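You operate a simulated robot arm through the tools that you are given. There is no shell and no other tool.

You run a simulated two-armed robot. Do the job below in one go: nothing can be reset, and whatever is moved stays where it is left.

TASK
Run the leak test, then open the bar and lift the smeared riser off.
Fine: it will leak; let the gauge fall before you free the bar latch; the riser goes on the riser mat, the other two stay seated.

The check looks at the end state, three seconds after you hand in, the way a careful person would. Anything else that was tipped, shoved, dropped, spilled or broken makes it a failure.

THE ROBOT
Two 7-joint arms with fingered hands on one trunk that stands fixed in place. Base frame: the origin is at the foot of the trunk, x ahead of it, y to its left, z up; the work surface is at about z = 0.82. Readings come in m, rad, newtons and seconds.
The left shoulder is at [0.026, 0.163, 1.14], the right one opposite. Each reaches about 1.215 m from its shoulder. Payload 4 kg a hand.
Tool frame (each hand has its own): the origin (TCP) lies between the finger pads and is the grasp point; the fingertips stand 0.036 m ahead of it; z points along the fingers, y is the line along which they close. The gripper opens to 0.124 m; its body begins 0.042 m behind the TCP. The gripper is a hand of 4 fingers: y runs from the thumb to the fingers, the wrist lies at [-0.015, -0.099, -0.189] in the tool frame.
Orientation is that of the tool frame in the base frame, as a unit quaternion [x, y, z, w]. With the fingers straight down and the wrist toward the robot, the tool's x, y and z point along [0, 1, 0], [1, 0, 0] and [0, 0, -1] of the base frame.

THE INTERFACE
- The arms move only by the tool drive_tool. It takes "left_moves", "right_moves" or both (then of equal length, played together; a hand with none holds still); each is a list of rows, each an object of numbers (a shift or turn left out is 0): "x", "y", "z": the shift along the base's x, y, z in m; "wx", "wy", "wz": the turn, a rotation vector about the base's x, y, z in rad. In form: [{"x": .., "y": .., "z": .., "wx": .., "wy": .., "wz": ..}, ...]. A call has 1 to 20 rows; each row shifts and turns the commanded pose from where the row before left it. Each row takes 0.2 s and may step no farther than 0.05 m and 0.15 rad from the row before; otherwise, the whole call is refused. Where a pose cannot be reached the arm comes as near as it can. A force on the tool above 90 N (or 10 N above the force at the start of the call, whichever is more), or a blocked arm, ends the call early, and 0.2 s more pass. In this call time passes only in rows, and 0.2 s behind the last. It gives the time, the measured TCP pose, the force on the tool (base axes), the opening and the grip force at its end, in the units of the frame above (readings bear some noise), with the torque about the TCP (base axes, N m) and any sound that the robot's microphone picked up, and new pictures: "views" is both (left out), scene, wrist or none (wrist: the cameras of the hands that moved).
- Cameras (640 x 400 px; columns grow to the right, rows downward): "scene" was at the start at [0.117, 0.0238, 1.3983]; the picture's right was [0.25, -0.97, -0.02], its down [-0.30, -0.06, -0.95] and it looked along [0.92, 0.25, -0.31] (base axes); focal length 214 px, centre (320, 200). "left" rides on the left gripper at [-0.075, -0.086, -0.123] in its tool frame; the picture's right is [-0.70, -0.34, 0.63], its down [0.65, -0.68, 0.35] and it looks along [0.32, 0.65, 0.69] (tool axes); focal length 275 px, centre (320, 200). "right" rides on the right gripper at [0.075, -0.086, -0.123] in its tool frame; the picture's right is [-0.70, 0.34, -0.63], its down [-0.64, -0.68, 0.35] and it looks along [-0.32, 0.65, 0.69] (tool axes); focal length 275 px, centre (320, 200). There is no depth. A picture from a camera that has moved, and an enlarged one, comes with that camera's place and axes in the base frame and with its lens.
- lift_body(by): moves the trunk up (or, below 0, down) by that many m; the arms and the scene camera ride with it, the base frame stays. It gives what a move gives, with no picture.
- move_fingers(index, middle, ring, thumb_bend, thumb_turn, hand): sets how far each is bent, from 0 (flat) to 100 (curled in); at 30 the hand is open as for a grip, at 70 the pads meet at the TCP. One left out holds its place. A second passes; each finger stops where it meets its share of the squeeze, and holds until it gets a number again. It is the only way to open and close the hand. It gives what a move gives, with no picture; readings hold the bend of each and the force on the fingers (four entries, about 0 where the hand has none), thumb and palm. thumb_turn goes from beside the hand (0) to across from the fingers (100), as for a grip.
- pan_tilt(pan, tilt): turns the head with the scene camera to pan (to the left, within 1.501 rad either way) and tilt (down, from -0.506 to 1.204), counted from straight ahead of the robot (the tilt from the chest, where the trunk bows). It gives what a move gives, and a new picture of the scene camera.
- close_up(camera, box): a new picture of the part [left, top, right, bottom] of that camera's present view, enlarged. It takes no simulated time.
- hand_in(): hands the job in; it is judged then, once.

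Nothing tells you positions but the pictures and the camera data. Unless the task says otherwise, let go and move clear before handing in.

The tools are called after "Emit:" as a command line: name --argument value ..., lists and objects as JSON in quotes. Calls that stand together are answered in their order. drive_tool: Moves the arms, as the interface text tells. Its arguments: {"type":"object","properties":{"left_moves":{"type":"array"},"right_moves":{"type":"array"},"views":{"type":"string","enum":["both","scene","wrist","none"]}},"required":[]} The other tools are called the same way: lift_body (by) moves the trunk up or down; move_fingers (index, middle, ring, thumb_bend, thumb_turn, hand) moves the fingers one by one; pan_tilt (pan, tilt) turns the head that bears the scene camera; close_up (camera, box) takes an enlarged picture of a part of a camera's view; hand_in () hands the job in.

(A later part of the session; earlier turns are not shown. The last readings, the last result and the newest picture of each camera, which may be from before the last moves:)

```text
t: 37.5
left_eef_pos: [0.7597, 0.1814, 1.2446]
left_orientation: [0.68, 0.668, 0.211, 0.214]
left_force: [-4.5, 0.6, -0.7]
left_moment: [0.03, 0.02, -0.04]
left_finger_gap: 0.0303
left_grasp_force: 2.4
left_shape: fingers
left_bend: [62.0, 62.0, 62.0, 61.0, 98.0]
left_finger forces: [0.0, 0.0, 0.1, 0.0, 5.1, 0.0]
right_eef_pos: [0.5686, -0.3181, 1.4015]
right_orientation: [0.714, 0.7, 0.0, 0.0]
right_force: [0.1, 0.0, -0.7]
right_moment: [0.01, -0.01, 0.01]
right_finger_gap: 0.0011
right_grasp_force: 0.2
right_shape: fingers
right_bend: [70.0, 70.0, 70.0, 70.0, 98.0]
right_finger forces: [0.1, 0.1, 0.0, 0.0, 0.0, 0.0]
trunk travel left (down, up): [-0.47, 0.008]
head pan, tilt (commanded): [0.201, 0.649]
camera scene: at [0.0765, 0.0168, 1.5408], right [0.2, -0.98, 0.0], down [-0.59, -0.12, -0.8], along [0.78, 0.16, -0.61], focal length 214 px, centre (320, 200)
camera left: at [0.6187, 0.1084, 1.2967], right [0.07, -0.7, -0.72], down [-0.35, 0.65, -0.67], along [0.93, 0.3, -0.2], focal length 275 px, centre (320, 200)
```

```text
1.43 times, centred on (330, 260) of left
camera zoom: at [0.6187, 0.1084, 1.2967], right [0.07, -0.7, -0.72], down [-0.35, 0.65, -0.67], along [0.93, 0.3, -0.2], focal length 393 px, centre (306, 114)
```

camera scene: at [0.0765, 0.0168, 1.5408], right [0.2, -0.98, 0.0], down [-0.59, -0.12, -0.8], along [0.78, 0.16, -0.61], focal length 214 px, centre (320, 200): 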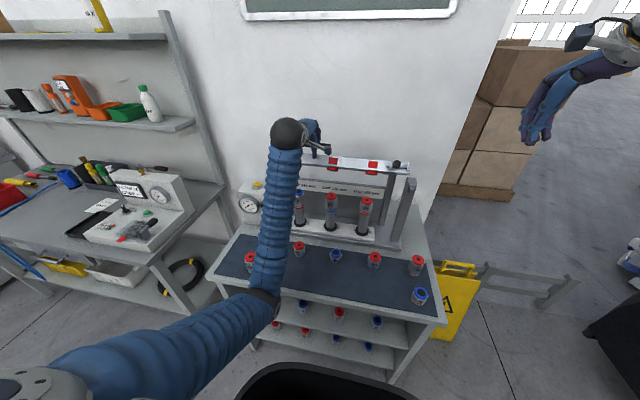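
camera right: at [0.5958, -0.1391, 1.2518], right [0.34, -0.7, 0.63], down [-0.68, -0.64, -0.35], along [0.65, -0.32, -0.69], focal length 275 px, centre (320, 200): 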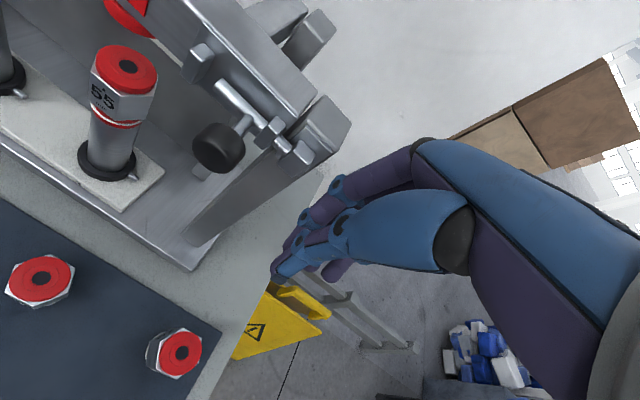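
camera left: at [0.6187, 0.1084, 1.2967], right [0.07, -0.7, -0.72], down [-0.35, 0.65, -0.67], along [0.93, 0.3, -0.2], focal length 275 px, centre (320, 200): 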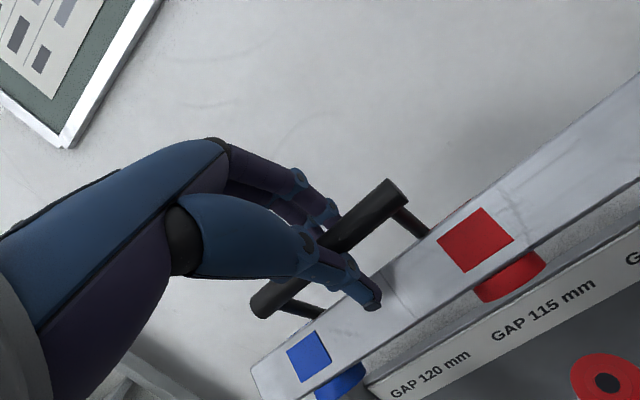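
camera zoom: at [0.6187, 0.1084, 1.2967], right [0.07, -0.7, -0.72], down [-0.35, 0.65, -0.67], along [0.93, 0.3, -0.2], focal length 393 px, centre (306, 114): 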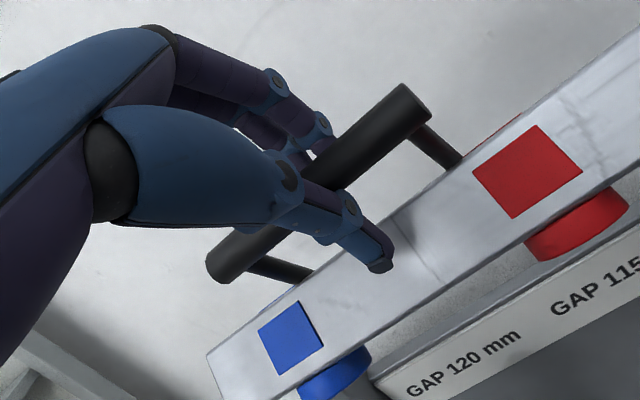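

The bar follows at about 37°, and the elbow is now above table level with clearance. I'll continue.

Emit:
drive_tool --left_moves '[{"x": 0.0166, "z": 0.0114, "wy": 0.0873}, {"x": 0.018, "z": 0.0091, "wy": 0.0873}, {"x": 0.019, "z": 0.0067, "wy": 0.0873}]' --views "both"

Emit:
close_up --camera "scene" --box '[150, 100, 470, 330]'

Emit:
close_up --camera "left" --box '[180, 120, 480, 400]'

```text
t: 38.3
left_eef_pos: [0.8159, 0.183, 1.27]
left_orientation: [0.702, 0.691, 0.121, 0.123]
left_force: [-3.4, -0.6, 1.8]
left_moment: [-0.03, 0.01, -0.04]
left_finger_gap: 0.0282
left_grasp_force: 1.5
left_shape: fingers
left_bend: [62.0, 62.0, 62.0, 61.0, 97.0]
left_finger forces: [0.0, 0.0, 0.1, 0.1, 3.6, 0.1]
right_eef_pos: [0.567, -0.3173, 1.4024]
right_orientation: [0.714, 0.7, 0.0, -0.002]
right_force: [0.3, -0.3, 0.4]
right_moment: [-0.01, 0.0, -0.04]
right_finger_gap: 0.0009
right_grasp_force: 0.1
right_shape: fingers
right_bend: [70.0, 70.0, 70.0, 70.0, 98.0]
right_finger forces: [0.1, 0.0, 0.0, 0.0, 0.1, 0.0]
trunk travel left (down, up): [-0.47, 0.008]
head pan, tilt (commanded): [0.201, 0.649]
camera scene: at [0.0761, 0.0167, 1.5408], right [0.2, -0.98, 0.0], down [-0.59, -0.12, -0.8], along [0.78, 0.16, -0.61], focal length 214 px, centre (320, 200)
camera left: at [0.6915, 0.1093, 1.3574], right [-0.11, -0.7, -0.71], down [-0.51, 0.65, -0.56], along [0.85, 0.3, -0.43], focal length 275 px, centre (320, 200)
```

scene: 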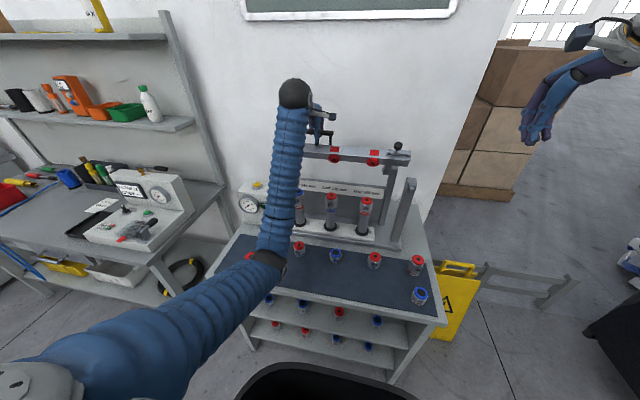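
left: 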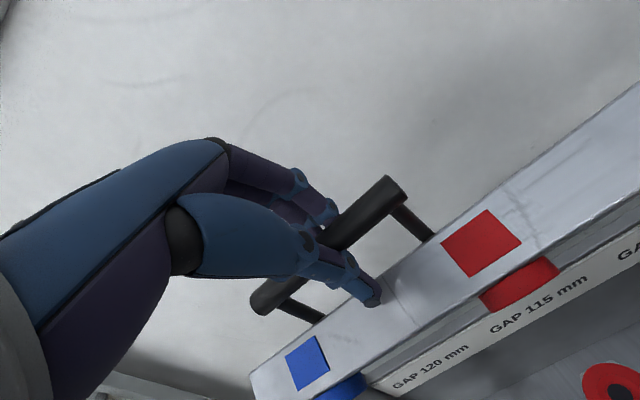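

```text
1.74 times, centred on (310, 215) of scene
camera zoom: at [0.0761, 0.0167, 1.5408], right [0.2, -0.98, 0.0], down [-0.59, -0.12, -0.8], along [0.78, 0.16, -0.61], focal length 373 px, centre (337, 174)
```

zoom: 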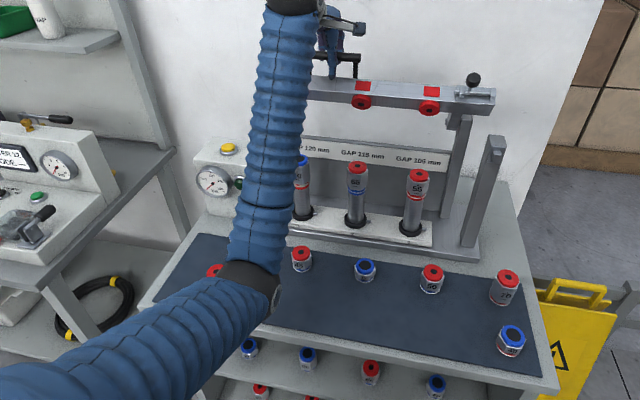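

```text
1.43 times, centred on (330, 260) of left
camera zoom: at [0.6915, 0.1093, 1.3574], right [-0.11, -0.7, -0.71], down [-0.51, 0.65, -0.56], along [0.85, 0.3, -0.43], focal length 393 px, centre (306, 114)
```

zoom: 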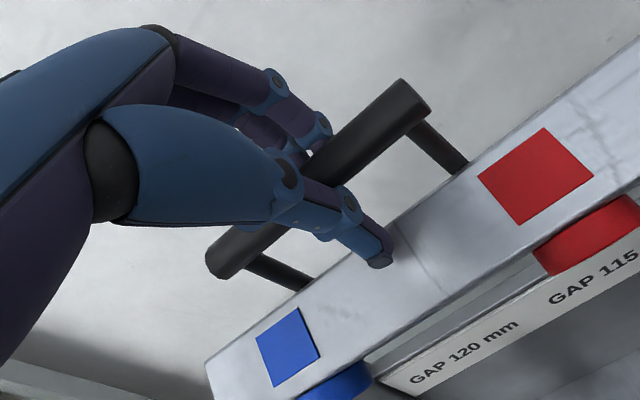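

The bar is at roughly 60° with light forces, and the loose risers are untouched. I'll continue toward vertical.

Emit:
drive_tool --left_moves '[{"x": 0.0197, "z": 0.0042, "wy": 0.0873}, {"x": 0.02, "z": 0.0016, "wy": 0.0873}]' --views "both"

Emit:
close_up --camera "scene" --box '[230, 60, 470, 230]'

Emit:
close_up --camera "left" --box '[180, 120, 480, 400]'

```text
t: 38.9
left_eef_pos: [0.8535, 0.1824, 1.2773]
left_orientation: [0.71, 0.699, 0.059, 0.063]
left_force: [-1.3, 0.1, -0.7]
left_moment: [-0.03, -0.02, -0.03]
left_finger_gap: 0.0274
left_grasp_force: 0.7
left_shape: fingers
left_bend: [62.0, 62.0, 62.0, 62.0, 97.0]
left_finger forces: [0.1, 0.0, 0.0, 0.0, 1.6, 0.0]
right_eef_pos: [0.5673, -0.3177, 1.4033]
right_orientation: [0.714, 0.7, 0.0, -0.001]
right_force: [0.9, 0.2, 0.2]
right_moment: [-0.03, -0.01, 0.0]
right_finger_gap: 0.0012
right_grasp_force: 0.1
right_shape: fingers
right_bend: [70.0, 70.0, 70.0, 70.0, 98.0]
right_finger forces: [0.0, 0.0, 0.0, 0.0, 0.0, 0.0]
trunk travel left (down, up): [-0.47, 0.008]
head pan, tilt (commanded): [0.201, 0.649]
camera scene: at [0.0761, 0.0168, 1.5408], right [0.2, -0.98, 0.0], down [-0.59, -0.12, -0.8], along [0.78, 0.16, -0.61], focal length 214 px, centre (320, 200)
camera left: at [0.7473, 0.1093, 1.3845], right [-0.24, -0.7, -0.68], down [-0.6, 0.65, -0.46], along [0.76, 0.3, -0.57], focal length 275 px, centre (320, 200)
```

scene: 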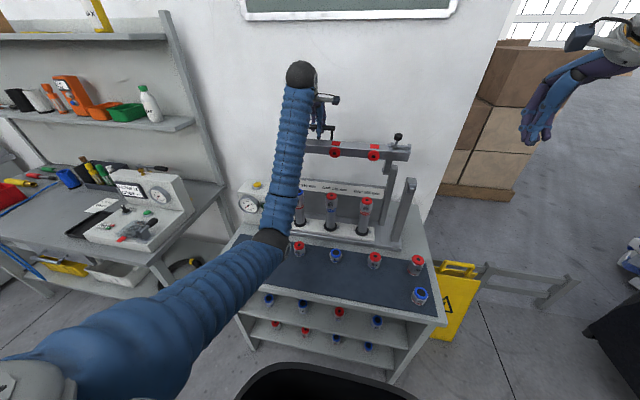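
left: 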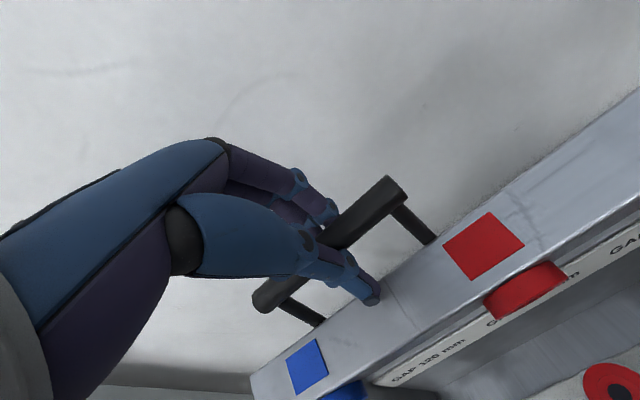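

```text
2.35 times, centred on (350, 145) of scene
camera zoom: at [0.0761, 0.0168, 1.5408], right [0.2, -0.98, 0.0], down [-0.59, -0.12, -0.8], along [0.78, 0.16, -0.61], focal length 505 px, centre (249, 329)
```

zoom: 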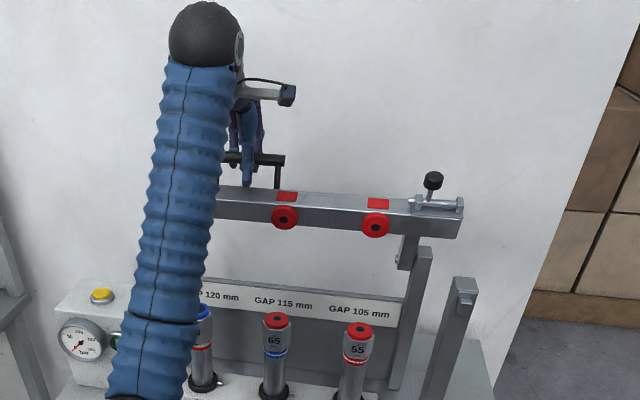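

```text
1.43 times, centred on (330, 260) of left
camera zoom: at [0.7473, 0.1093, 1.3845], right [-0.24, -0.7, -0.68], down [-0.6, 0.65, -0.46], along [0.76, 0.3, -0.57], focal length 393 px, centre (306, 114)
```

zoom: 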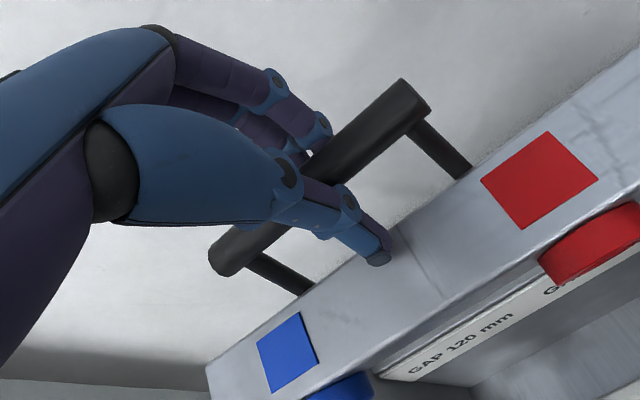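

The bar is near 75° and the load on the thumb is fading as it nears balance. I'll go on two more steps toward 90°.

Emit:
drive_tool --left_moves '[{"x": 0.0201, "z": -0.001, "wy": 0.0873}, {"x": 0.0198, "z": -0.0036, "wy": 0.06}]' --views "both"

Emit:
close_up --camera "scene" --box '[230, 60, 470, 230]'

Emit:
close_up --camera "left" --box '[180, 120, 480, 400]'

Emit:
close_up --camera "right" --box '[0, 0, 320, 200]'

```text
t: 39.5
left_eef_pos: [0.8922, 0.1833, 1.2705]
left_orientation: [0.712, 0.702, 0.006, 0.011]
left_force: [-0.2, -0.5, -0.6]
left_moment: [0.03, 0.04, -0.01]
left_finger_gap: 0.0257
left_grasp_force: 0.5
left_shape: fingers
left_bend: [62.0, 62.0, 62.0, 62.0, 97.0]
left_finger forces: [0.0, 0.0, 0.0, 0.0, 0.3, 0.0]
right_eef_pos: [0.5684, -0.3176, 1.4031]
right_orientation: [0.714, 0.701, 0.0, -0.001]
right_force: [-0.5, 0.2, 0.7]
right_moment: [0.0, -0.04, 0.0]
right_finger_gap: 0.0009
right_grasp_force: 0.1
right_shape: fingers
right_bend: [70.0, 70.0, 70.0, 70.0, 98.0]
right_finger forces: [0.1, 0.0, 0.1, 0.0, 0.0, 0.0]
trunk travel left (down, up): [-0.47, 0.008]
head pan, tilt (commanded): [0.201, 0.649]
camera scene: at [0.0761, 0.017, 1.5408], right [0.2, -0.98, 0.0], down [-0.59, -0.12, -0.8], along [0.78, 0.16, -0.61], focal length 214 px, centre (320, 200)
camera left: at [0.803, 0.1097, 1.3932], right [-0.33, -0.7, -0.64], down [-0.66, 0.65, -0.37], along [0.67, 0.3, -0.68], focal length 275 px, centre (320, 200)
```

scene: 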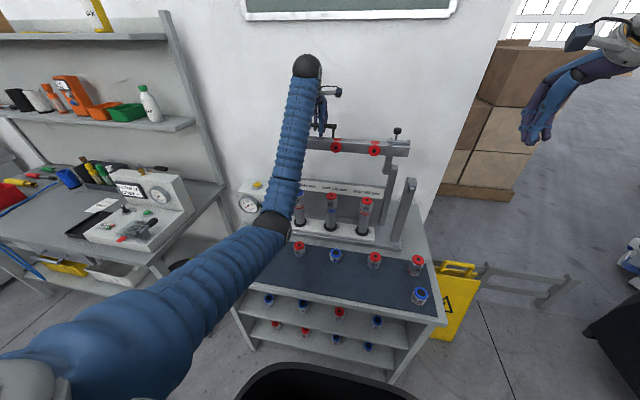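
left: 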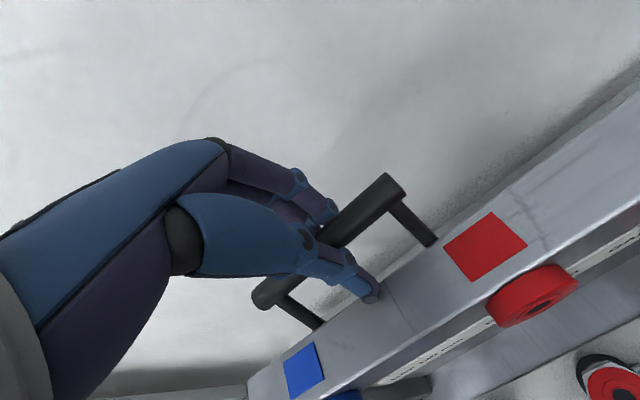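

```text
2.35 times, centred on (350, 145) of scene
camera zoom: at [0.0761, 0.017, 1.5408], right [0.2, -0.98, 0.0], down [-0.59, -0.12, -0.8], along [0.78, 0.16, -0.61], focal length 505 px, centre (249, 329)
```

zoom: 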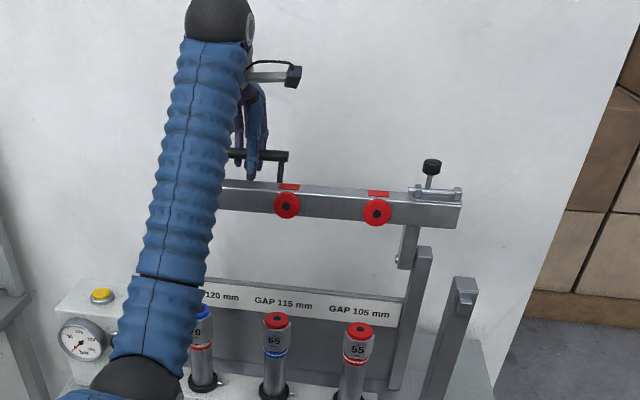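

```text
1.43 times, centred on (330, 260) of left
camera zoom: at [0.803, 0.1097, 1.3932], right [-0.33, -0.7, -0.64], down [-0.66, 0.65, -0.37], along [0.67, 0.3, -0.68], focal length 393 px, centre (306, 114)
```

zoom: 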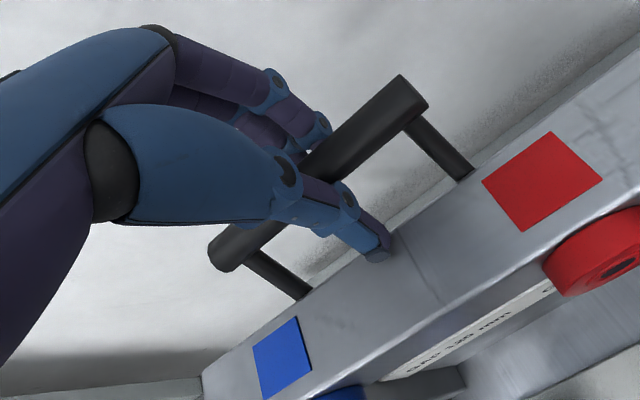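

```text
2.00 times, centred on (160, 100) of right
camera zoom: at [0.4838, -0.2408, 1.5269], right [0.32, -0.7, 0.63], down [-0.69, -0.63, -0.34], along [0.64, -0.33, -0.69], focal length 551 px, centre (640, 400)
```

zoom: 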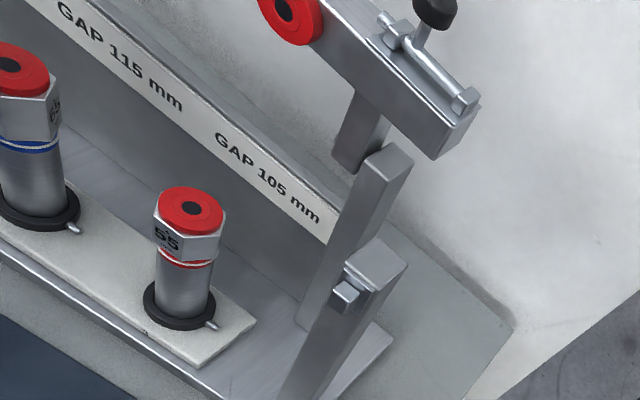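

The bar is about vertical and the load is nearly zero. I'll ease it past vertical in small steps to find its stop.

Emit:
drive_tool --left_moves '[{"x": 0.0095, "z": -0.0025}, {"x": 0.0092, "z": -0.0036}, {"x": 0.009, "z": -0.004}]' --views "both"

Emit:
close_up --camera "scene" --box '[230, 60, 470, 230]'

Emit:
close_up --camera "left" --box '[180, 120, 480, 400]'

Emit:
close_up --camera "right" --box '[0, 0, 320, 200]'

```text
t: 40.3
left_eef_pos: [0.9191, 0.1821, 1.2643]
left_orientation: [0.712, 0.702, 0.007, 0.012]
left_force: [-5.9, 0.1, 5.4]
left_moment: [-0.06, 0.16, -0.04]
left_finger_gap: 0.0297
left_grasp_force: 4.2
left_shape: fingers
left_bend: [62.0, 62.0, 62.0, 61.0, 97.0]
left_finger forces: [0.1, 0.1, 0.1, 0.1, 8.9, 0.0]
right_eef_pos: [0.5656, -0.3178, 1.4031]
right_orientation: [0.714, 0.7, 0.0, 0.0]
right_force: [-0.5, 0.0, 0.3]
right_moment: [-0.02, 0.0, 0.0]
right_finger_gap: 0.001
right_grasp_force: 0.1
right_shape: fingers
right_bend: [70.0, 70.0, 70.0, 70.0, 98.0]
right_finger forces: [0.0, 0.0, 0.0, 0.0, 0.0, 0.0]
trunk travel left (down, up): [-0.47, 0.008]
head pan, tilt (commanded): [0.201, 0.649]
camera scene: at [0.0741, 0.0167, 1.5409], right [0.2, -0.98, 0.0], down [-0.59, -0.12, -0.8], along [0.78, 0.16, -0.6], focal length 214 px, centre (320, 200)
camera left: at [0.8287, 0.1099, 1.3859], right [-0.33, -0.7, -0.64], down [-0.66, 0.65, -0.37], along [0.67, 0.3, -0.68], focal length 275 px, centre (320, 200)
```

scene: 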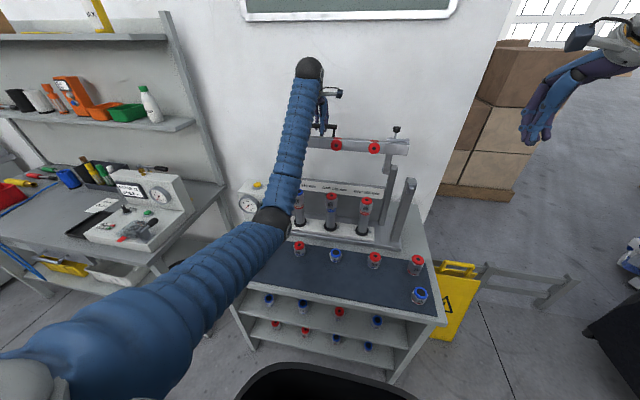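
left: 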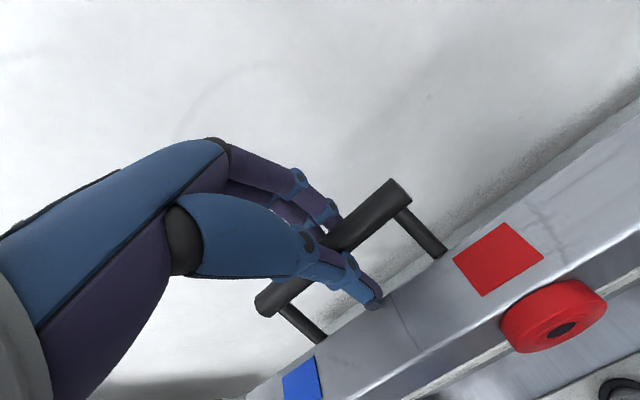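

```text
2.35 times, centred on (350, 145) of scene
camera zoom: at [0.0741, 0.0167, 1.5409], right [0.2, -0.98, 0.0], down [-0.59, -0.12, -0.8], along [0.78, 0.16, -0.6], focal length 505 px, centre (249, 329)
```

zoom: 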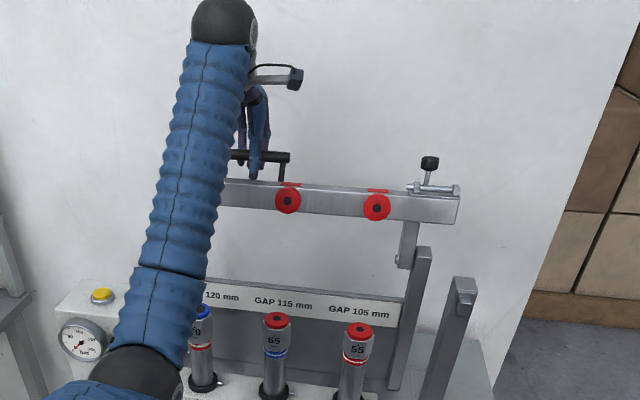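

```text
1.43 times, centred on (330, 260) of left
camera zoom: at [0.8287, 0.1099, 1.3859], right [-0.33, -0.7, -0.64], down [-0.66, 0.65, -0.37], along [0.67, 0.3, -0.68], focal length 393 px, centre (306, 114)
```

zoom: 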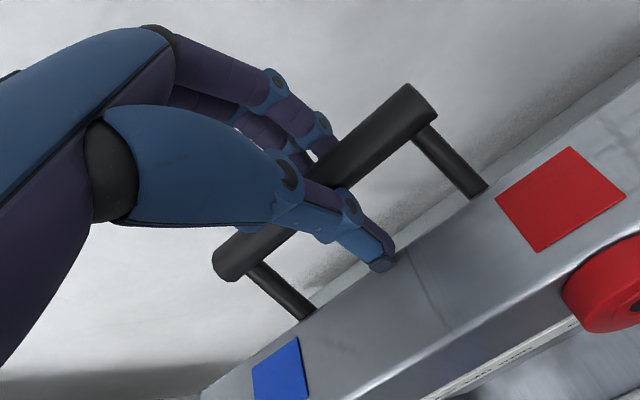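

```text
2.00 times, centred on (160, 100) of right
camera zoom: at [0.4817, -0.2412, 1.5276], right [0.32, -0.7, 0.63], down [-0.69, -0.63, -0.35], along [0.64, -0.33, -0.69], focal length 551 px, centre (640, 400)
```

zoom: 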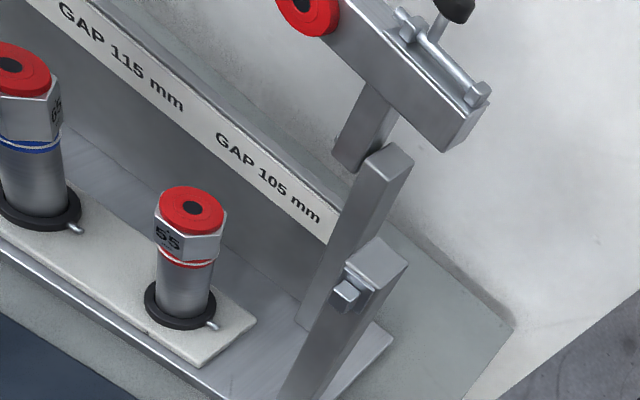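

The thumb now reads 9 N at around 98°, so the bar seems to be against its open stop. I'll ease the hand back a little to see whether the bar stays there without support.

Emit:
drive_tool --left_moves '[{"x": -0.005, "z": 0.004}, {"x": -0.003, "z": 0.0}]' --views "none"

Emit:
close_up --camera "left" --box '[180, 120, 480, 400]'

Emit:
close_up --camera "right" --box '[0, 0, 320, 200]'

```text
t: 40.9
left_eef_pos: [0.9103, 0.1826, 1.2665]
left_orientation: [0.712, 0.702, 0.007, 0.012]
left_force: [0.7, -1.2, -0.2]
left_moment: [-0.01, 0.01, 0.0]
left_finger_gap: 0.0248
left_grasp_force: 0.0
left_shape: fingers
left_bend: [62.0, 62.0, 62.0, 62.0, 97.0]
left_finger forces: [0.0, 0.0, 0.0, 0.0, 0.3, 0.0]
right_eef_pos: [0.5679, -0.3194, 1.4015]
right_orientation: [0.713, 0.701, -0.001, -0.001]
right_force: [0.6, 0.6, 0.4]
right_moment: [-0.01, 0.01, -0.01]
right_finger_gap: 0.0011
right_grasp_force: 0.0
right_shape: fingers
right_bend: [70.0, 70.0, 70.0, 70.0, 98.0]
right_finger forces: [0.0, 0.1, 0.0, 0.0, 0.0, 0.0]
trunk travel left (down, up): [-0.47, 0.008]
head pan, tilt (commanded): [0.201, 0.649]
```

```text
1.43 times, centred on (330, 260) of left
camera zoom: at [0.8222, 0.1098, 1.3881], right [-0.33, -0.7, -0.64], down [-0.66, 0.65, -0.37], along [0.67, 0.3, -0.68], focal length 393 px, centre (306, 114)
```

zoom: 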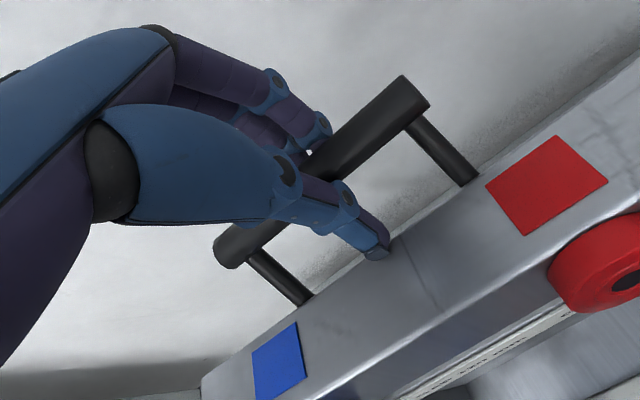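

```text
2.00 times, centred on (160, 100) of right
camera zoom: at [0.4833, -0.2409, 1.5271], right [0.32, -0.7, 0.63], down [-0.69, -0.63, -0.34], along [0.64, -0.33, -0.69], focal length 551 px, centre (640, 400)
```

zoom: 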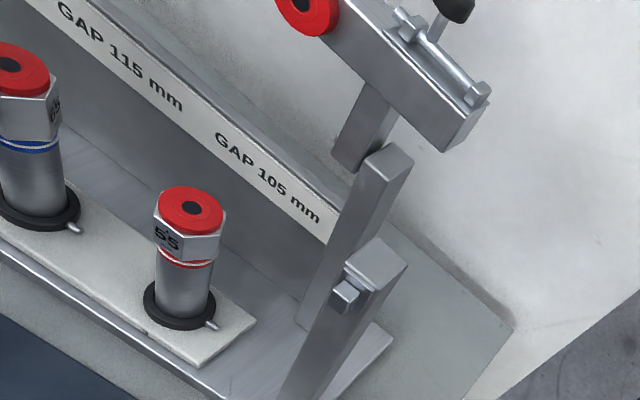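

The bar stays up by itself with no load on my hand. I'll open the fingers behind the rod fully and the thumb slightly, then slide the hand up off it.

Emit:
move_fingers --hand "left" --index 42 --middle 42 --ring 42 --thumb_bend 56

Emit:
close_up --camera "left" --box '[180, 120, 480, 400]'

Emit:
close_up --camera "scene" --box '[280, 60, 430, 170]'

```text
t: 41.9
left_eef_pos: [0.9118, 0.1827, 1.2672]
left_orientation: [0.713, 0.701, 0.007, 0.012]
left_force: [4.9, 0.3, 11.3]
left_moment: [-0.1, 0.16, 0.04]
left_finger_gap: 0.0602
left_grasp_force: 6.0
left_shape: fingers
left_bend: [42.0, 42.0, 42.0, 57.0, 98.0]
left_finger forces: [0.1, 0.1, 0.0, 0.1, 11.8, 0.1]
right_eef_pos: [0.5672, -0.319, 1.4042]
right_orientation: [0.714, 0.7, -0.001, 0.0]
right_force: [0.0, 0.0, 0.3]
right_moment: [0.01, 0.01, 0.0]
right_finger_gap: 0.0009
right_grasp_force: 0.0
right_shape: fingers
right_bend: [70.0, 70.0, 70.0, 70.0, 98.0]
right_finger forces: [0.0, 0.0, 0.0, 0.0, 0.0, 0.1]
trunk travel left (down, up): [-0.47, 0.008]
head pan, tilt (commanded): [0.201, 0.649]
```

```text
1.43 times, centred on (330, 260) of left
camera zoom: at [0.8219, 0.1096, 1.3888], right [-0.33, -0.7, -0.64], down [-0.66, 0.65, -0.37], along [0.67, 0.3, -0.68], focal length 393 px, centre (306, 114)
```

zoom: 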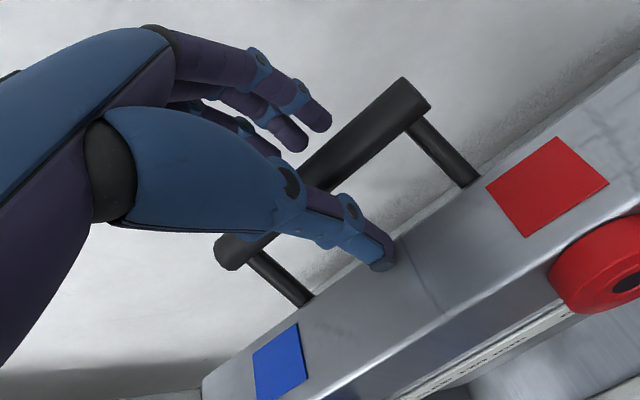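

```text
3.64 times, centred on (355, 115) of scene
camera zoom: at [0.0754, 0.0167, 1.5408], right [0.2, -0.98, 0.0], down [-0.59, -0.12, -0.8], along [0.78, 0.16, -0.6], focal length 780 px, centre (193, 509)
```

zoom: 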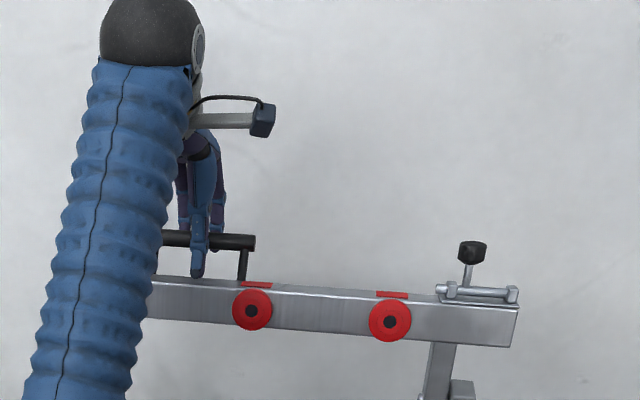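

The thumb tip has met the top of the beam as it opened, so I'll lift the hand straight up along the front of the rod, watching the bar.

Emit:
drive_tool --left_moves '[{"z": 0.008}, {"z": 0.012}, {"z": 0.015}]' --views "wrist"

Emit:
close_up --camera "scene" --box '[280, 60, 430, 170]'

Emit:
close_up --camera "right" --box '[0, 0, 320, 200]'

```text
t: 42.7
left_eef_pos: [0.9123, 0.1815, 1.3008]
left_orientation: [0.713, 0.701, 0.006, 0.011]
left_force: [-0.5, 0.4, -0.5]
left_moment: [0.0, -0.01, 0.02]
left_finger_gap: 0.0645
left_grasp_force: 0.1
left_shape: fingers
left_bend: [42.0, 42.0, 42.0, 56.0, 98.0]
left_finger forces: [0.0, 0.0, 0.0, 0.0, 0.1, 0.0]
right_eef_pos: [0.5682, -0.3174, 1.4032]
right_orientation: [0.714, 0.7, 0.0, -0.001]
right_force: [-0.3, -0.3, -0.8]
right_moment: [0.01, 0.0, -0.03]
right_finger_gap: 0.0011
right_grasp_force: 0.1
right_shape: fingers
right_bend: [70.0, 70.0, 70.0, 70.0, 98.0]
right_finger forces: [0.0, 0.1, 0.1, 0.1, 0.1, 0.0]
trunk travel left (down, up): [-0.47, 0.008]
head pan, tilt (commanded): [0.201, 0.649]
camera left: at [0.8226, 0.109, 1.4222], right [-0.33, -0.7, -0.64], down [-0.66, 0.65, -0.37], along [0.67, 0.3, -0.68], focal length 275 px, centre (320, 200)
```

left: 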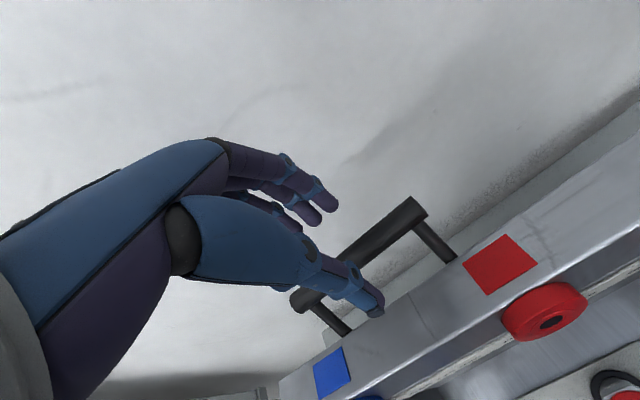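

```text
3.64 times, centred on (355, 115) of scene
camera zoom: at [0.0759, 0.017, 1.5408], right [0.2, -0.98, 0.0], down [-0.59, -0.12, -0.8], along [0.78, 0.16, -0.61], focal length 780 px, centre (193, 509)
```

zoom: 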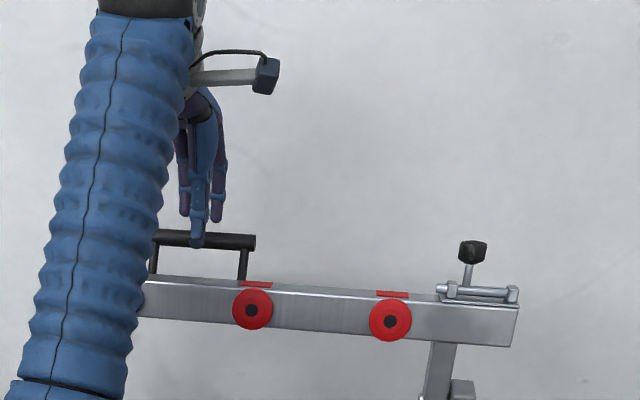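

```text
2.00 times, centred on (160, 100) of right
camera zoom: at [0.4836, -0.2409, 1.527], right [0.32, -0.7, 0.63], down [-0.69, -0.63, -0.34], along [0.64, -0.33, -0.69], focal length 551 px, centre (640, 400)
```

zoom: 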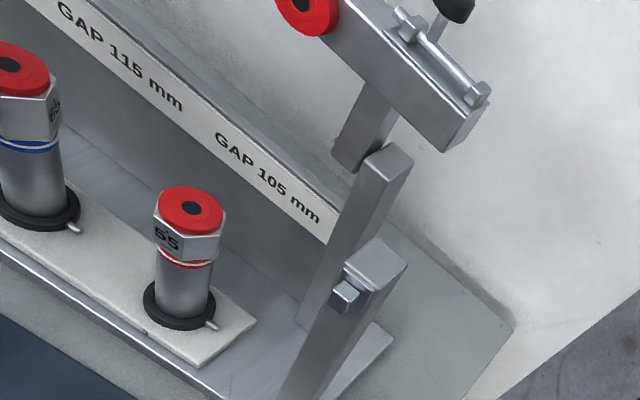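

The bar stays open unaided and my hand is free of the handle. I'll raise and pull the left hand back, turning it 90° so that the thumb and fingers can close on riser 1 from its left and right sides.

Emit:
drive_tool --left_moves '[{"z": 0.03}, {"z": 0.03}, {"x": -0.045}, {"x": -0.045}, {"x": -0.04, "y": 0.01, "wz": -0.14}, {"x": -0.03, "y": 0.02, "wz": -0.14}, {"y": 0.02, "wz": -0.14}, {"y": 0.02, "wz": -0.14}]' --views "both"

```text
t: 44.5
left_eef_pos: [0.7509, 0.2515, 1.3612]
left_orientation: [0.879, 0.477, 0.003, 0.014]
left_force: [0.0, 0.5, 0.1]
left_moment: [-0.01, -0.01, -0.02]
left_finger_gap: 0.0649
left_grasp_force: 0.1
left_shape: fingers
left_bend: [42.0, 42.0, 42.0, 56.0, 98.0]
left_finger forces: [0.0, 0.1, 0.0, 0.0, 0.0, 0.1]
right_eef_pos: [0.5677, -0.3181, 1.4023]
right_orientation: [0.714, 0.7, 0.0, 0.0]
right_force: [-0.1, -0.1, -0.6]
right_moment: [0.0, -0.04, 0.04]
right_finger_gap: 0.0013
right_grasp_force: 0.1
right_shape: fingers
right_bend: [70.0, 70.0, 70.0, 70.0, 98.0]
right_finger forces: [0.1, 0.0, 0.0, 0.0, 0.0, 0.1]
trunk travel left (down, up): [-0.47, 0.008]
head pan, tilt (commanded): [0.201, 0.649]
camera scene: at [0.0757, 0.0175, 1.5408], right [0.2, -0.98, 0.0], down [-0.59, -0.12, -0.8], along [0.78, 0.16, -0.6], focal length 214 px, centre (320, 200)
camera left: at [0.6366, 0.2381, 1.4828], right [-0.65, -0.41, -0.64], down [-0.21, 0.91, -0.37], along [0.73, -0.1, -0.68], focal length 275 px, centre (320, 200)
```

scene: 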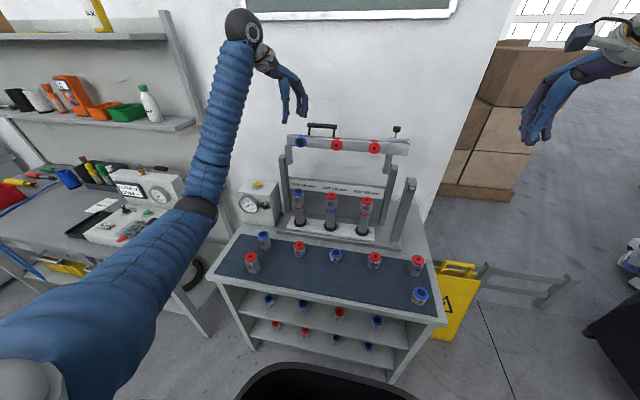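
left: 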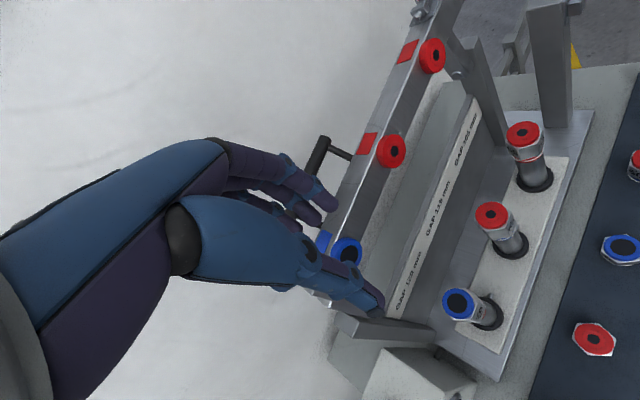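

The bar stands open, the seated risers and the loose ones are all in place, and I have a clear view. I'll finish the hand's turn and open it for grasping.

Emit:
drive_tool --left_moves '[{"wz": -0.145}, {"wz": -0.145}, {"wz": -0.145}, {"wz": -0.145}, {"wz": -0.145}, {"wz": -0.145}, {"wz": -0.14}]' --views "none"

Emit:
move_fingers --hand "left" --index 40 --middle 40 --ring 40 --thumb_bend 40

Emit:
drive_tool --left_moves '[{"z": -0.03}]' --views "both"

Emit:
close_up --camera "scene" --box '[220, 60, 460, 230]'

```text
t: 46.1
left_eef_pos: [0.7511, 0.2503, 1.3609]
left_orientation: [1.0, -0.008, -0.004, 0.014]
left_force: [0.6, 0.0, -0.2]
left_moment: [0.0, 0.01, 0.0]
left_finger_gap: 0.0652
left_grasp_force: 0.2
left_shape: fingers
left_bend: [42.0, 42.0, 42.0, 56.0, 98.0]
left_finger forces: [0.0, 0.0, 0.1, 0.0, 0.1, 0.0]
right_eef_pos: [0.567, -0.3176, 1.4032]
right_orientation: [0.713, 0.701, 0.0, 0.0]
right_force: [-0.2, -0.2, 0.1]
right_moment: [-0.01, 0.01, -0.05]
right_finger_gap: 0.0013
right_grasp_force: 0.1
right_shape: fingers
right_bend: [70.0, 70.0, 70.0, 70.0, 98.0]
right_finger forces: [0.0, 0.0, 0.0, 0.0, 0.0, 0.1]
trunk travel left (down, up): [-0.47, 0.008]
head pan, tilt (commanded): [0.201, 0.649]
```

```text
t: 47.1
left_eef_pos: [0.7519, 0.2518, 1.3611]
left_orientation: [1.0, -0.007, -0.004, 0.014]
left_force: [-0.3, 0.8, 0.9]
left_moment: [-0.03, 0.0, 0.0]
left_finger_gap: 0.0929
left_grasp_force: 0.2
left_shape: fingers
left_bend: [40.0, 40.0, 40.0, 40.0, 98.0]
left_finger forces: [0.0, 0.0, 0.0, 0.0, 0.1, 0.0]
right_eef_pos: [0.5661, -0.317, 1.4032]
right_orientation: [0.714, 0.701, 0.0, 0.0]
right_force: [0.9, -0.9, 0.6]
right_moment: [-0.01, 0.0, -0.01]
right_finger_gap: 0.001
right_grasp_force: 0.0
right_shape: fingers
right_bend: [70.0, 70.0, 70.0, 70.0, 98.0]
right_finger forces: [0.1, 0.0, 0.0, 0.0, 0.1, 0.0]
trunk travel left (down, up): [-0.47, 0.008]
head pan, tilt (commanded): [0.201, 0.649]
```

```text
t: 47.5
left_eef_pos: [0.7523, 0.2518, 1.3309]
left_orientation: [1.0, -0.008, -0.003, 0.013]
left_force: [0.1, -0.2, 0.1]
left_moment: [-0.03, 0.0, 0.01]
left_finger_gap: 0.0927
left_grasp_force: 0.0
left_shape: fingers
left_bend: [40.0, 40.0, 40.0, 40.0, 98.0]
left_finger forces: [0.0, 0.0, 0.0, 0.0, 0.0, 0.0]
right_eef_pos: [0.5683, -0.317, 1.4034]
right_orientation: [0.714, 0.7, -0.001, -0.001]
right_force: [-0.4, 0.4, 0.3]
right_moment: [0.03, 0.01, 0.01]
right_finger_gap: 0.001
right_grasp_force: 0.0
right_shape: fingers
right_bend: [70.0, 70.0, 70.0, 70.0, 98.0]
right_finger forces: [0.0, 0.0, 0.0, 0.1, 0.1, 0.0]
trunk travel left (down, up): [-0.47, 0.008]
head pan, tilt (commanded): [0.201, 0.649]
camera scene: at [0.0765, 0.018, 1.5406], right [0.2, -0.98, 0.0], down [-0.59, -0.12, -0.8], along [0.78, 0.16, -0.61], focal length 214 px, centre (320, 200)
camera left: at [0.6799, 0.3418, 1.4526], right [-0.7, 0.33, -0.64], down [0.65, 0.66, -0.37], along [0.3, -0.67, -0.68], focal length 275 px, centre (320, 200)
```

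scene: 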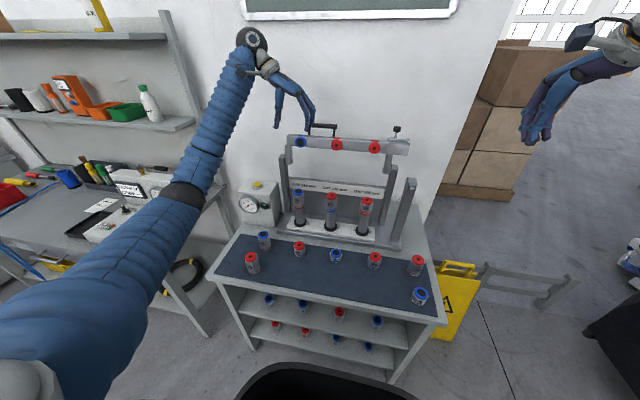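
left: 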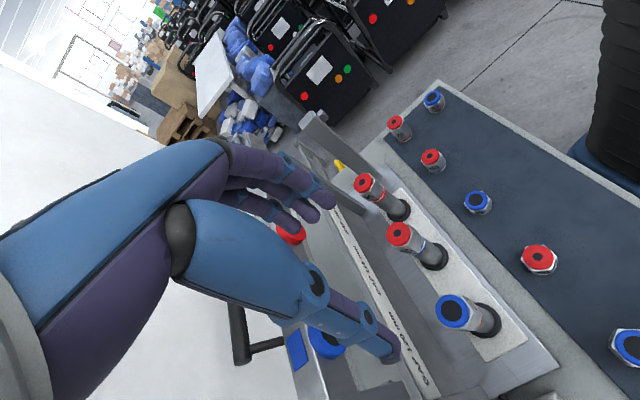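

```text
2.35 times, centred on (340, 145) of scene
camera zoom: at [0.0765, 0.018, 1.5406], right [0.2, -0.98, 0.0], down [-0.59, -0.12, -0.8], along [0.78, 0.16, -0.61], focal length 505 px, centre (273, 329)
```

zoom: 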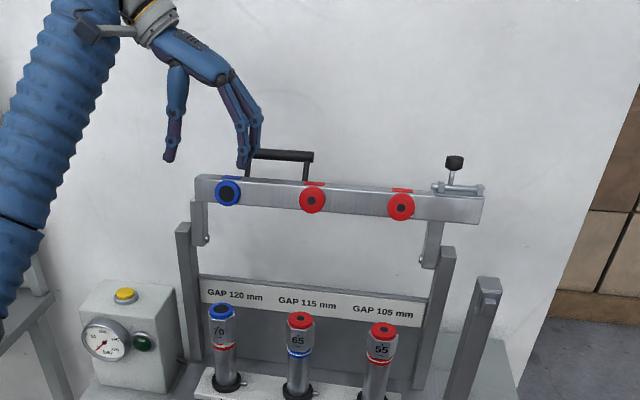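

The riser 1 cap is at about (0.766, 0.250), with its top near z 1.025. Its hex flats suit a grip turned 30°, so I'll rotate a bit, come down in front of it, and re-check before moving in.

Emit:
drive_tool --left_moves '[{"x": -0.008, "wz": 0.131}, {"x": -0.008, "wz": 0.131}, {"x": -0.008, "wz": 0.131}, {"x": -0.008, "wz": 0.131}, {"z": -0.04}, {"z": -0.04}, {"z": -0.04}, {"z": -0.04}, {"z": -0.04}, {"z": -0.035}]' --views "both"

Emit:
close_up --camera "left" --box '[220, 140, 520, 400]'

Emit:
close_up --camera "scene" --box '[230, 100, 400, 250]'

```text
t: 49.7
left_eef_pos: [0.7218, 0.2517, 1.0947]
left_orientation: [0.968, 0.252, 0.0, 0.013]
left_force: [0.2, -0.3, 0.1]
left_moment: [0.01, 0.0, 0.01]
left_finger_gap: 0.0929
left_grasp_force: 0.1
left_shape: fingers
left_bend: [40.0, 40.0, 40.0, 40.0, 98.0]
left_finger forces: [0.0, 0.1, 0.0, 0.0, 0.1, 0.1]
right_eef_pos: [0.5684, -0.3175, 1.4036]
right_orientation: [0.714, 0.7, -0.001, -0.001]
right_force: [0.5, 0.0, -0.4]
right_moment: [0.0, 0.01, -0.02]
right_finger_gap: 0.0011
right_grasp_force: 0.1
right_shape: fingers
right_bend: [70.0, 70.0, 70.0, 70.0, 98.0]
right_finger forces: [0.0, 0.0, 0.0, 0.1, 0.0, 0.0]
trunk travel left (down, up): [-0.47, 0.008]
head pan, tilt (commanded): [0.201, 0.649]
camera scene: at [0.0761, 0.0175, 1.5407], right [0.2, -0.98, 0.0], down [-0.59, -0.12, -0.8], along [0.78, 0.16, -0.61], focal length 214 px, centre (320, 200)
camera left: at [0.6133, 0.2928, 1.2171], right [-0.77, -0.06, -0.64], down [0.23, 0.9, -0.37], along [0.6, -0.43, -0.68], focal length 275 px, centre (320, 200)
```

scene: 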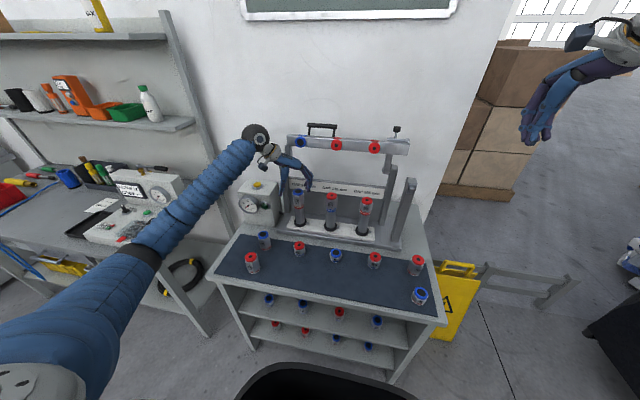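
left: 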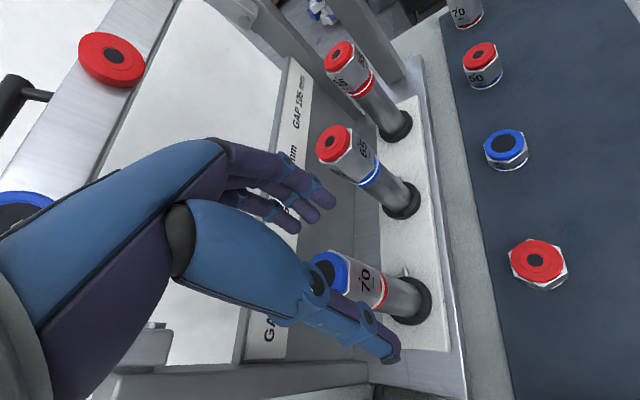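

```text
1.54 times, centred on (370, 270) of left
camera zoom: at [0.6133, 0.2928, 1.2171], right [-0.77, -0.06, -0.64], down [0.23, 0.9, -0.37], along [0.6, -0.43, -0.68], focal length 424 px, centre (243, 92)
```

zoom: 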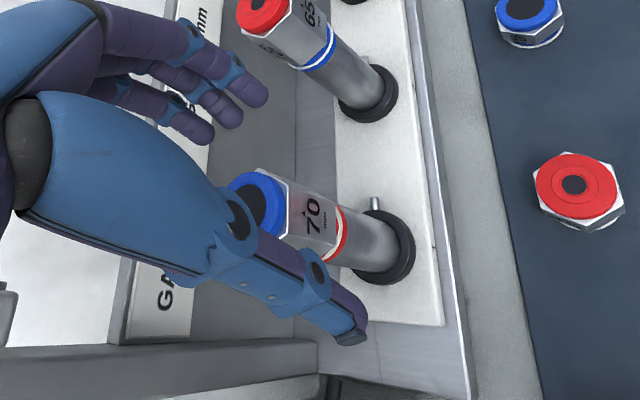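

```text
2.67 times, centred on (315, 175) of scene
camera zoom: at [0.0761, 0.0175, 1.5407], right [0.2, -0.98, 0.0], down [-0.59, -0.12, -0.8], along [0.78, 0.16, -0.61], focal length 572 px, centre (333, 267)
```

zoom: 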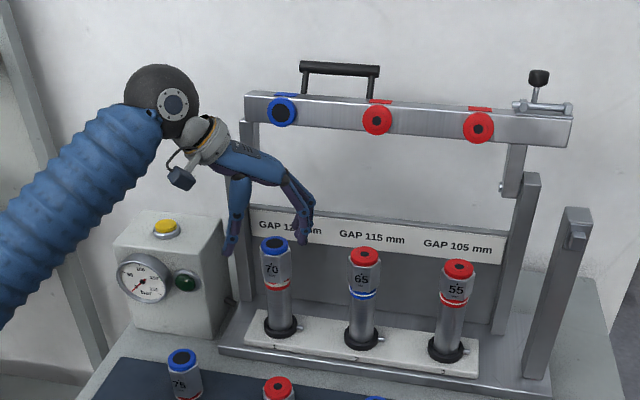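

The hand is just above and in front of riser 1, with the thumb on the left and the fingers on the right. I'll slide over the riser's centre, staying above its cap, and check the alignment.

Emit:
drive_tool --left_moves '[{"x": 0.023, "y": -0.001}, {"x": 0.022, "y": -0.001}]' --views "wrist"

Emit:
close_up --camera "left" --box '[220, 140, 520, 400]'

Emit:
close_up --camera "scene" --box '[260, 120, 380, 230]'

Emit:
close_up --camera "right" --box '[0, 0, 320, 200]'

```text
t: 50.3
left_eef_pos: [0.7651, 0.25, 1.0946]
left_orientation: [0.968, 0.25, 0.0, 0.013]
left_force: [-1.1, 0.3, 0.3]
left_moment: [-0.03, -0.02, -0.02]
left_finger_gap: 0.093
left_grasp_force: 0.1
left_shape: fingers
left_bend: [40.0, 40.0, 40.0, 40.0, 98.0]
left_finger forces: [0.0, 0.0, 0.0, 0.0, 0.0, 0.0]
right_eef_pos: [0.568, -0.3175, 1.403]
right_orientation: [0.714, 0.7, 0.0, 0.0]
right_force: [0.5, 0.0, -0.5]
right_moment: [-0.02, 0.01, 0.01]
right_finger_gap: 0.0011
right_grasp_force: 0.0
right_shape: fingers
right_bend: [70.0, 70.0, 70.0, 70.0, 98.0]
right_finger forces: [0.0, 0.1, 0.0, 0.0, 0.1, 0.0]
trunk travel left (down, up): [-0.47, 0.008]
head pan, tilt (commanded): [0.201, 0.649]
camera left: at [0.6574, 0.2912, 1.2174], right [-0.77, -0.06, -0.64], down [0.23, 0.9, -0.37], along [0.6, -0.43, -0.68], focal length 275 px, centre (320, 200)
```

left: 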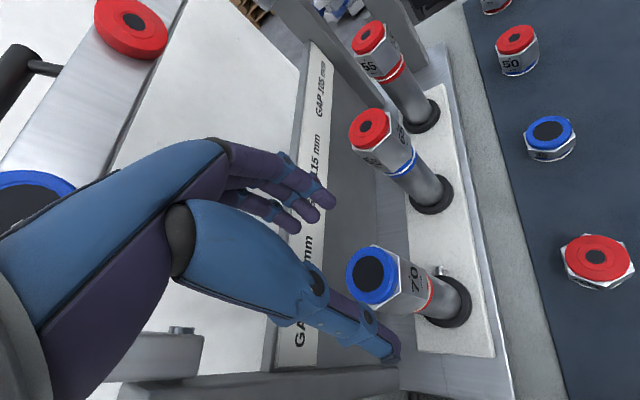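

```text
1.54 times, centred on (370, 270) of left
camera zoom: at [0.6574, 0.2912, 1.2174], right [-0.77, -0.06, -0.64], down [0.23, 0.9, -0.37], along [0.6, -0.43, -0.68], focal length 424 px, centre (243, 92)
```

zoom: 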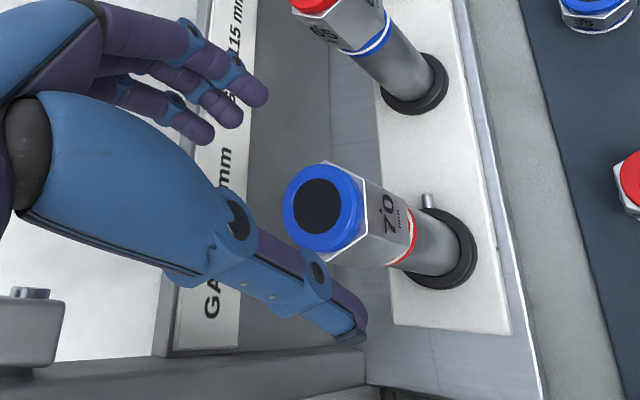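

```text
3.64 times, centred on (320, 175) of scene
camera zoom: at [0.0763, 0.017, 1.5407], right [0.2, -0.98, 0.0], down [-0.59, -0.12, -0.8], along [0.78, 0.16, -0.61], focal length 780 px, centre (320, 291)
```

zoom: 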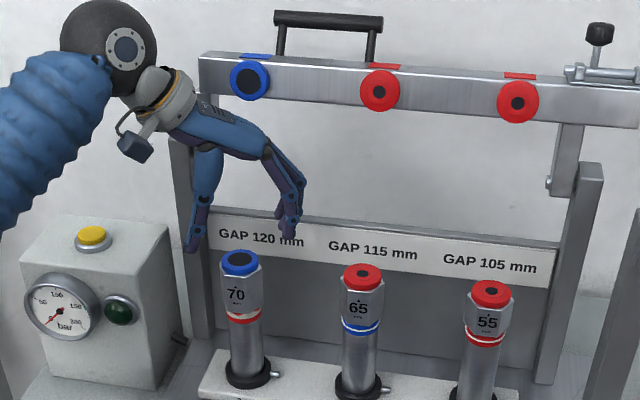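

```text
2.00 times, centred on (160, 100) of right
camera zoom: at [0.4841, -0.2407, 1.5268], right [0.33, -0.7, 0.63], down [-0.69, -0.63, -0.34], along [0.64, -0.33, -0.69], focal length 551 px, centre (640, 400)
```

zoom: 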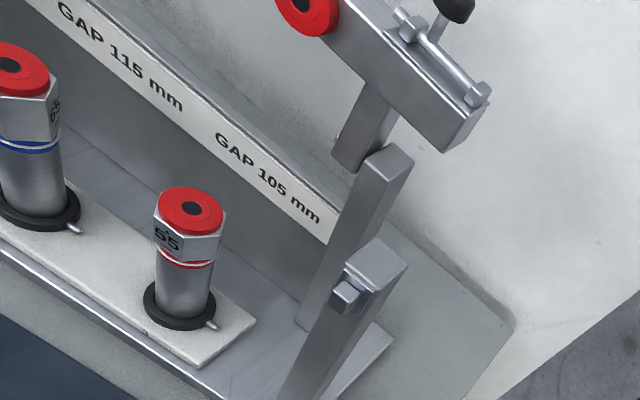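

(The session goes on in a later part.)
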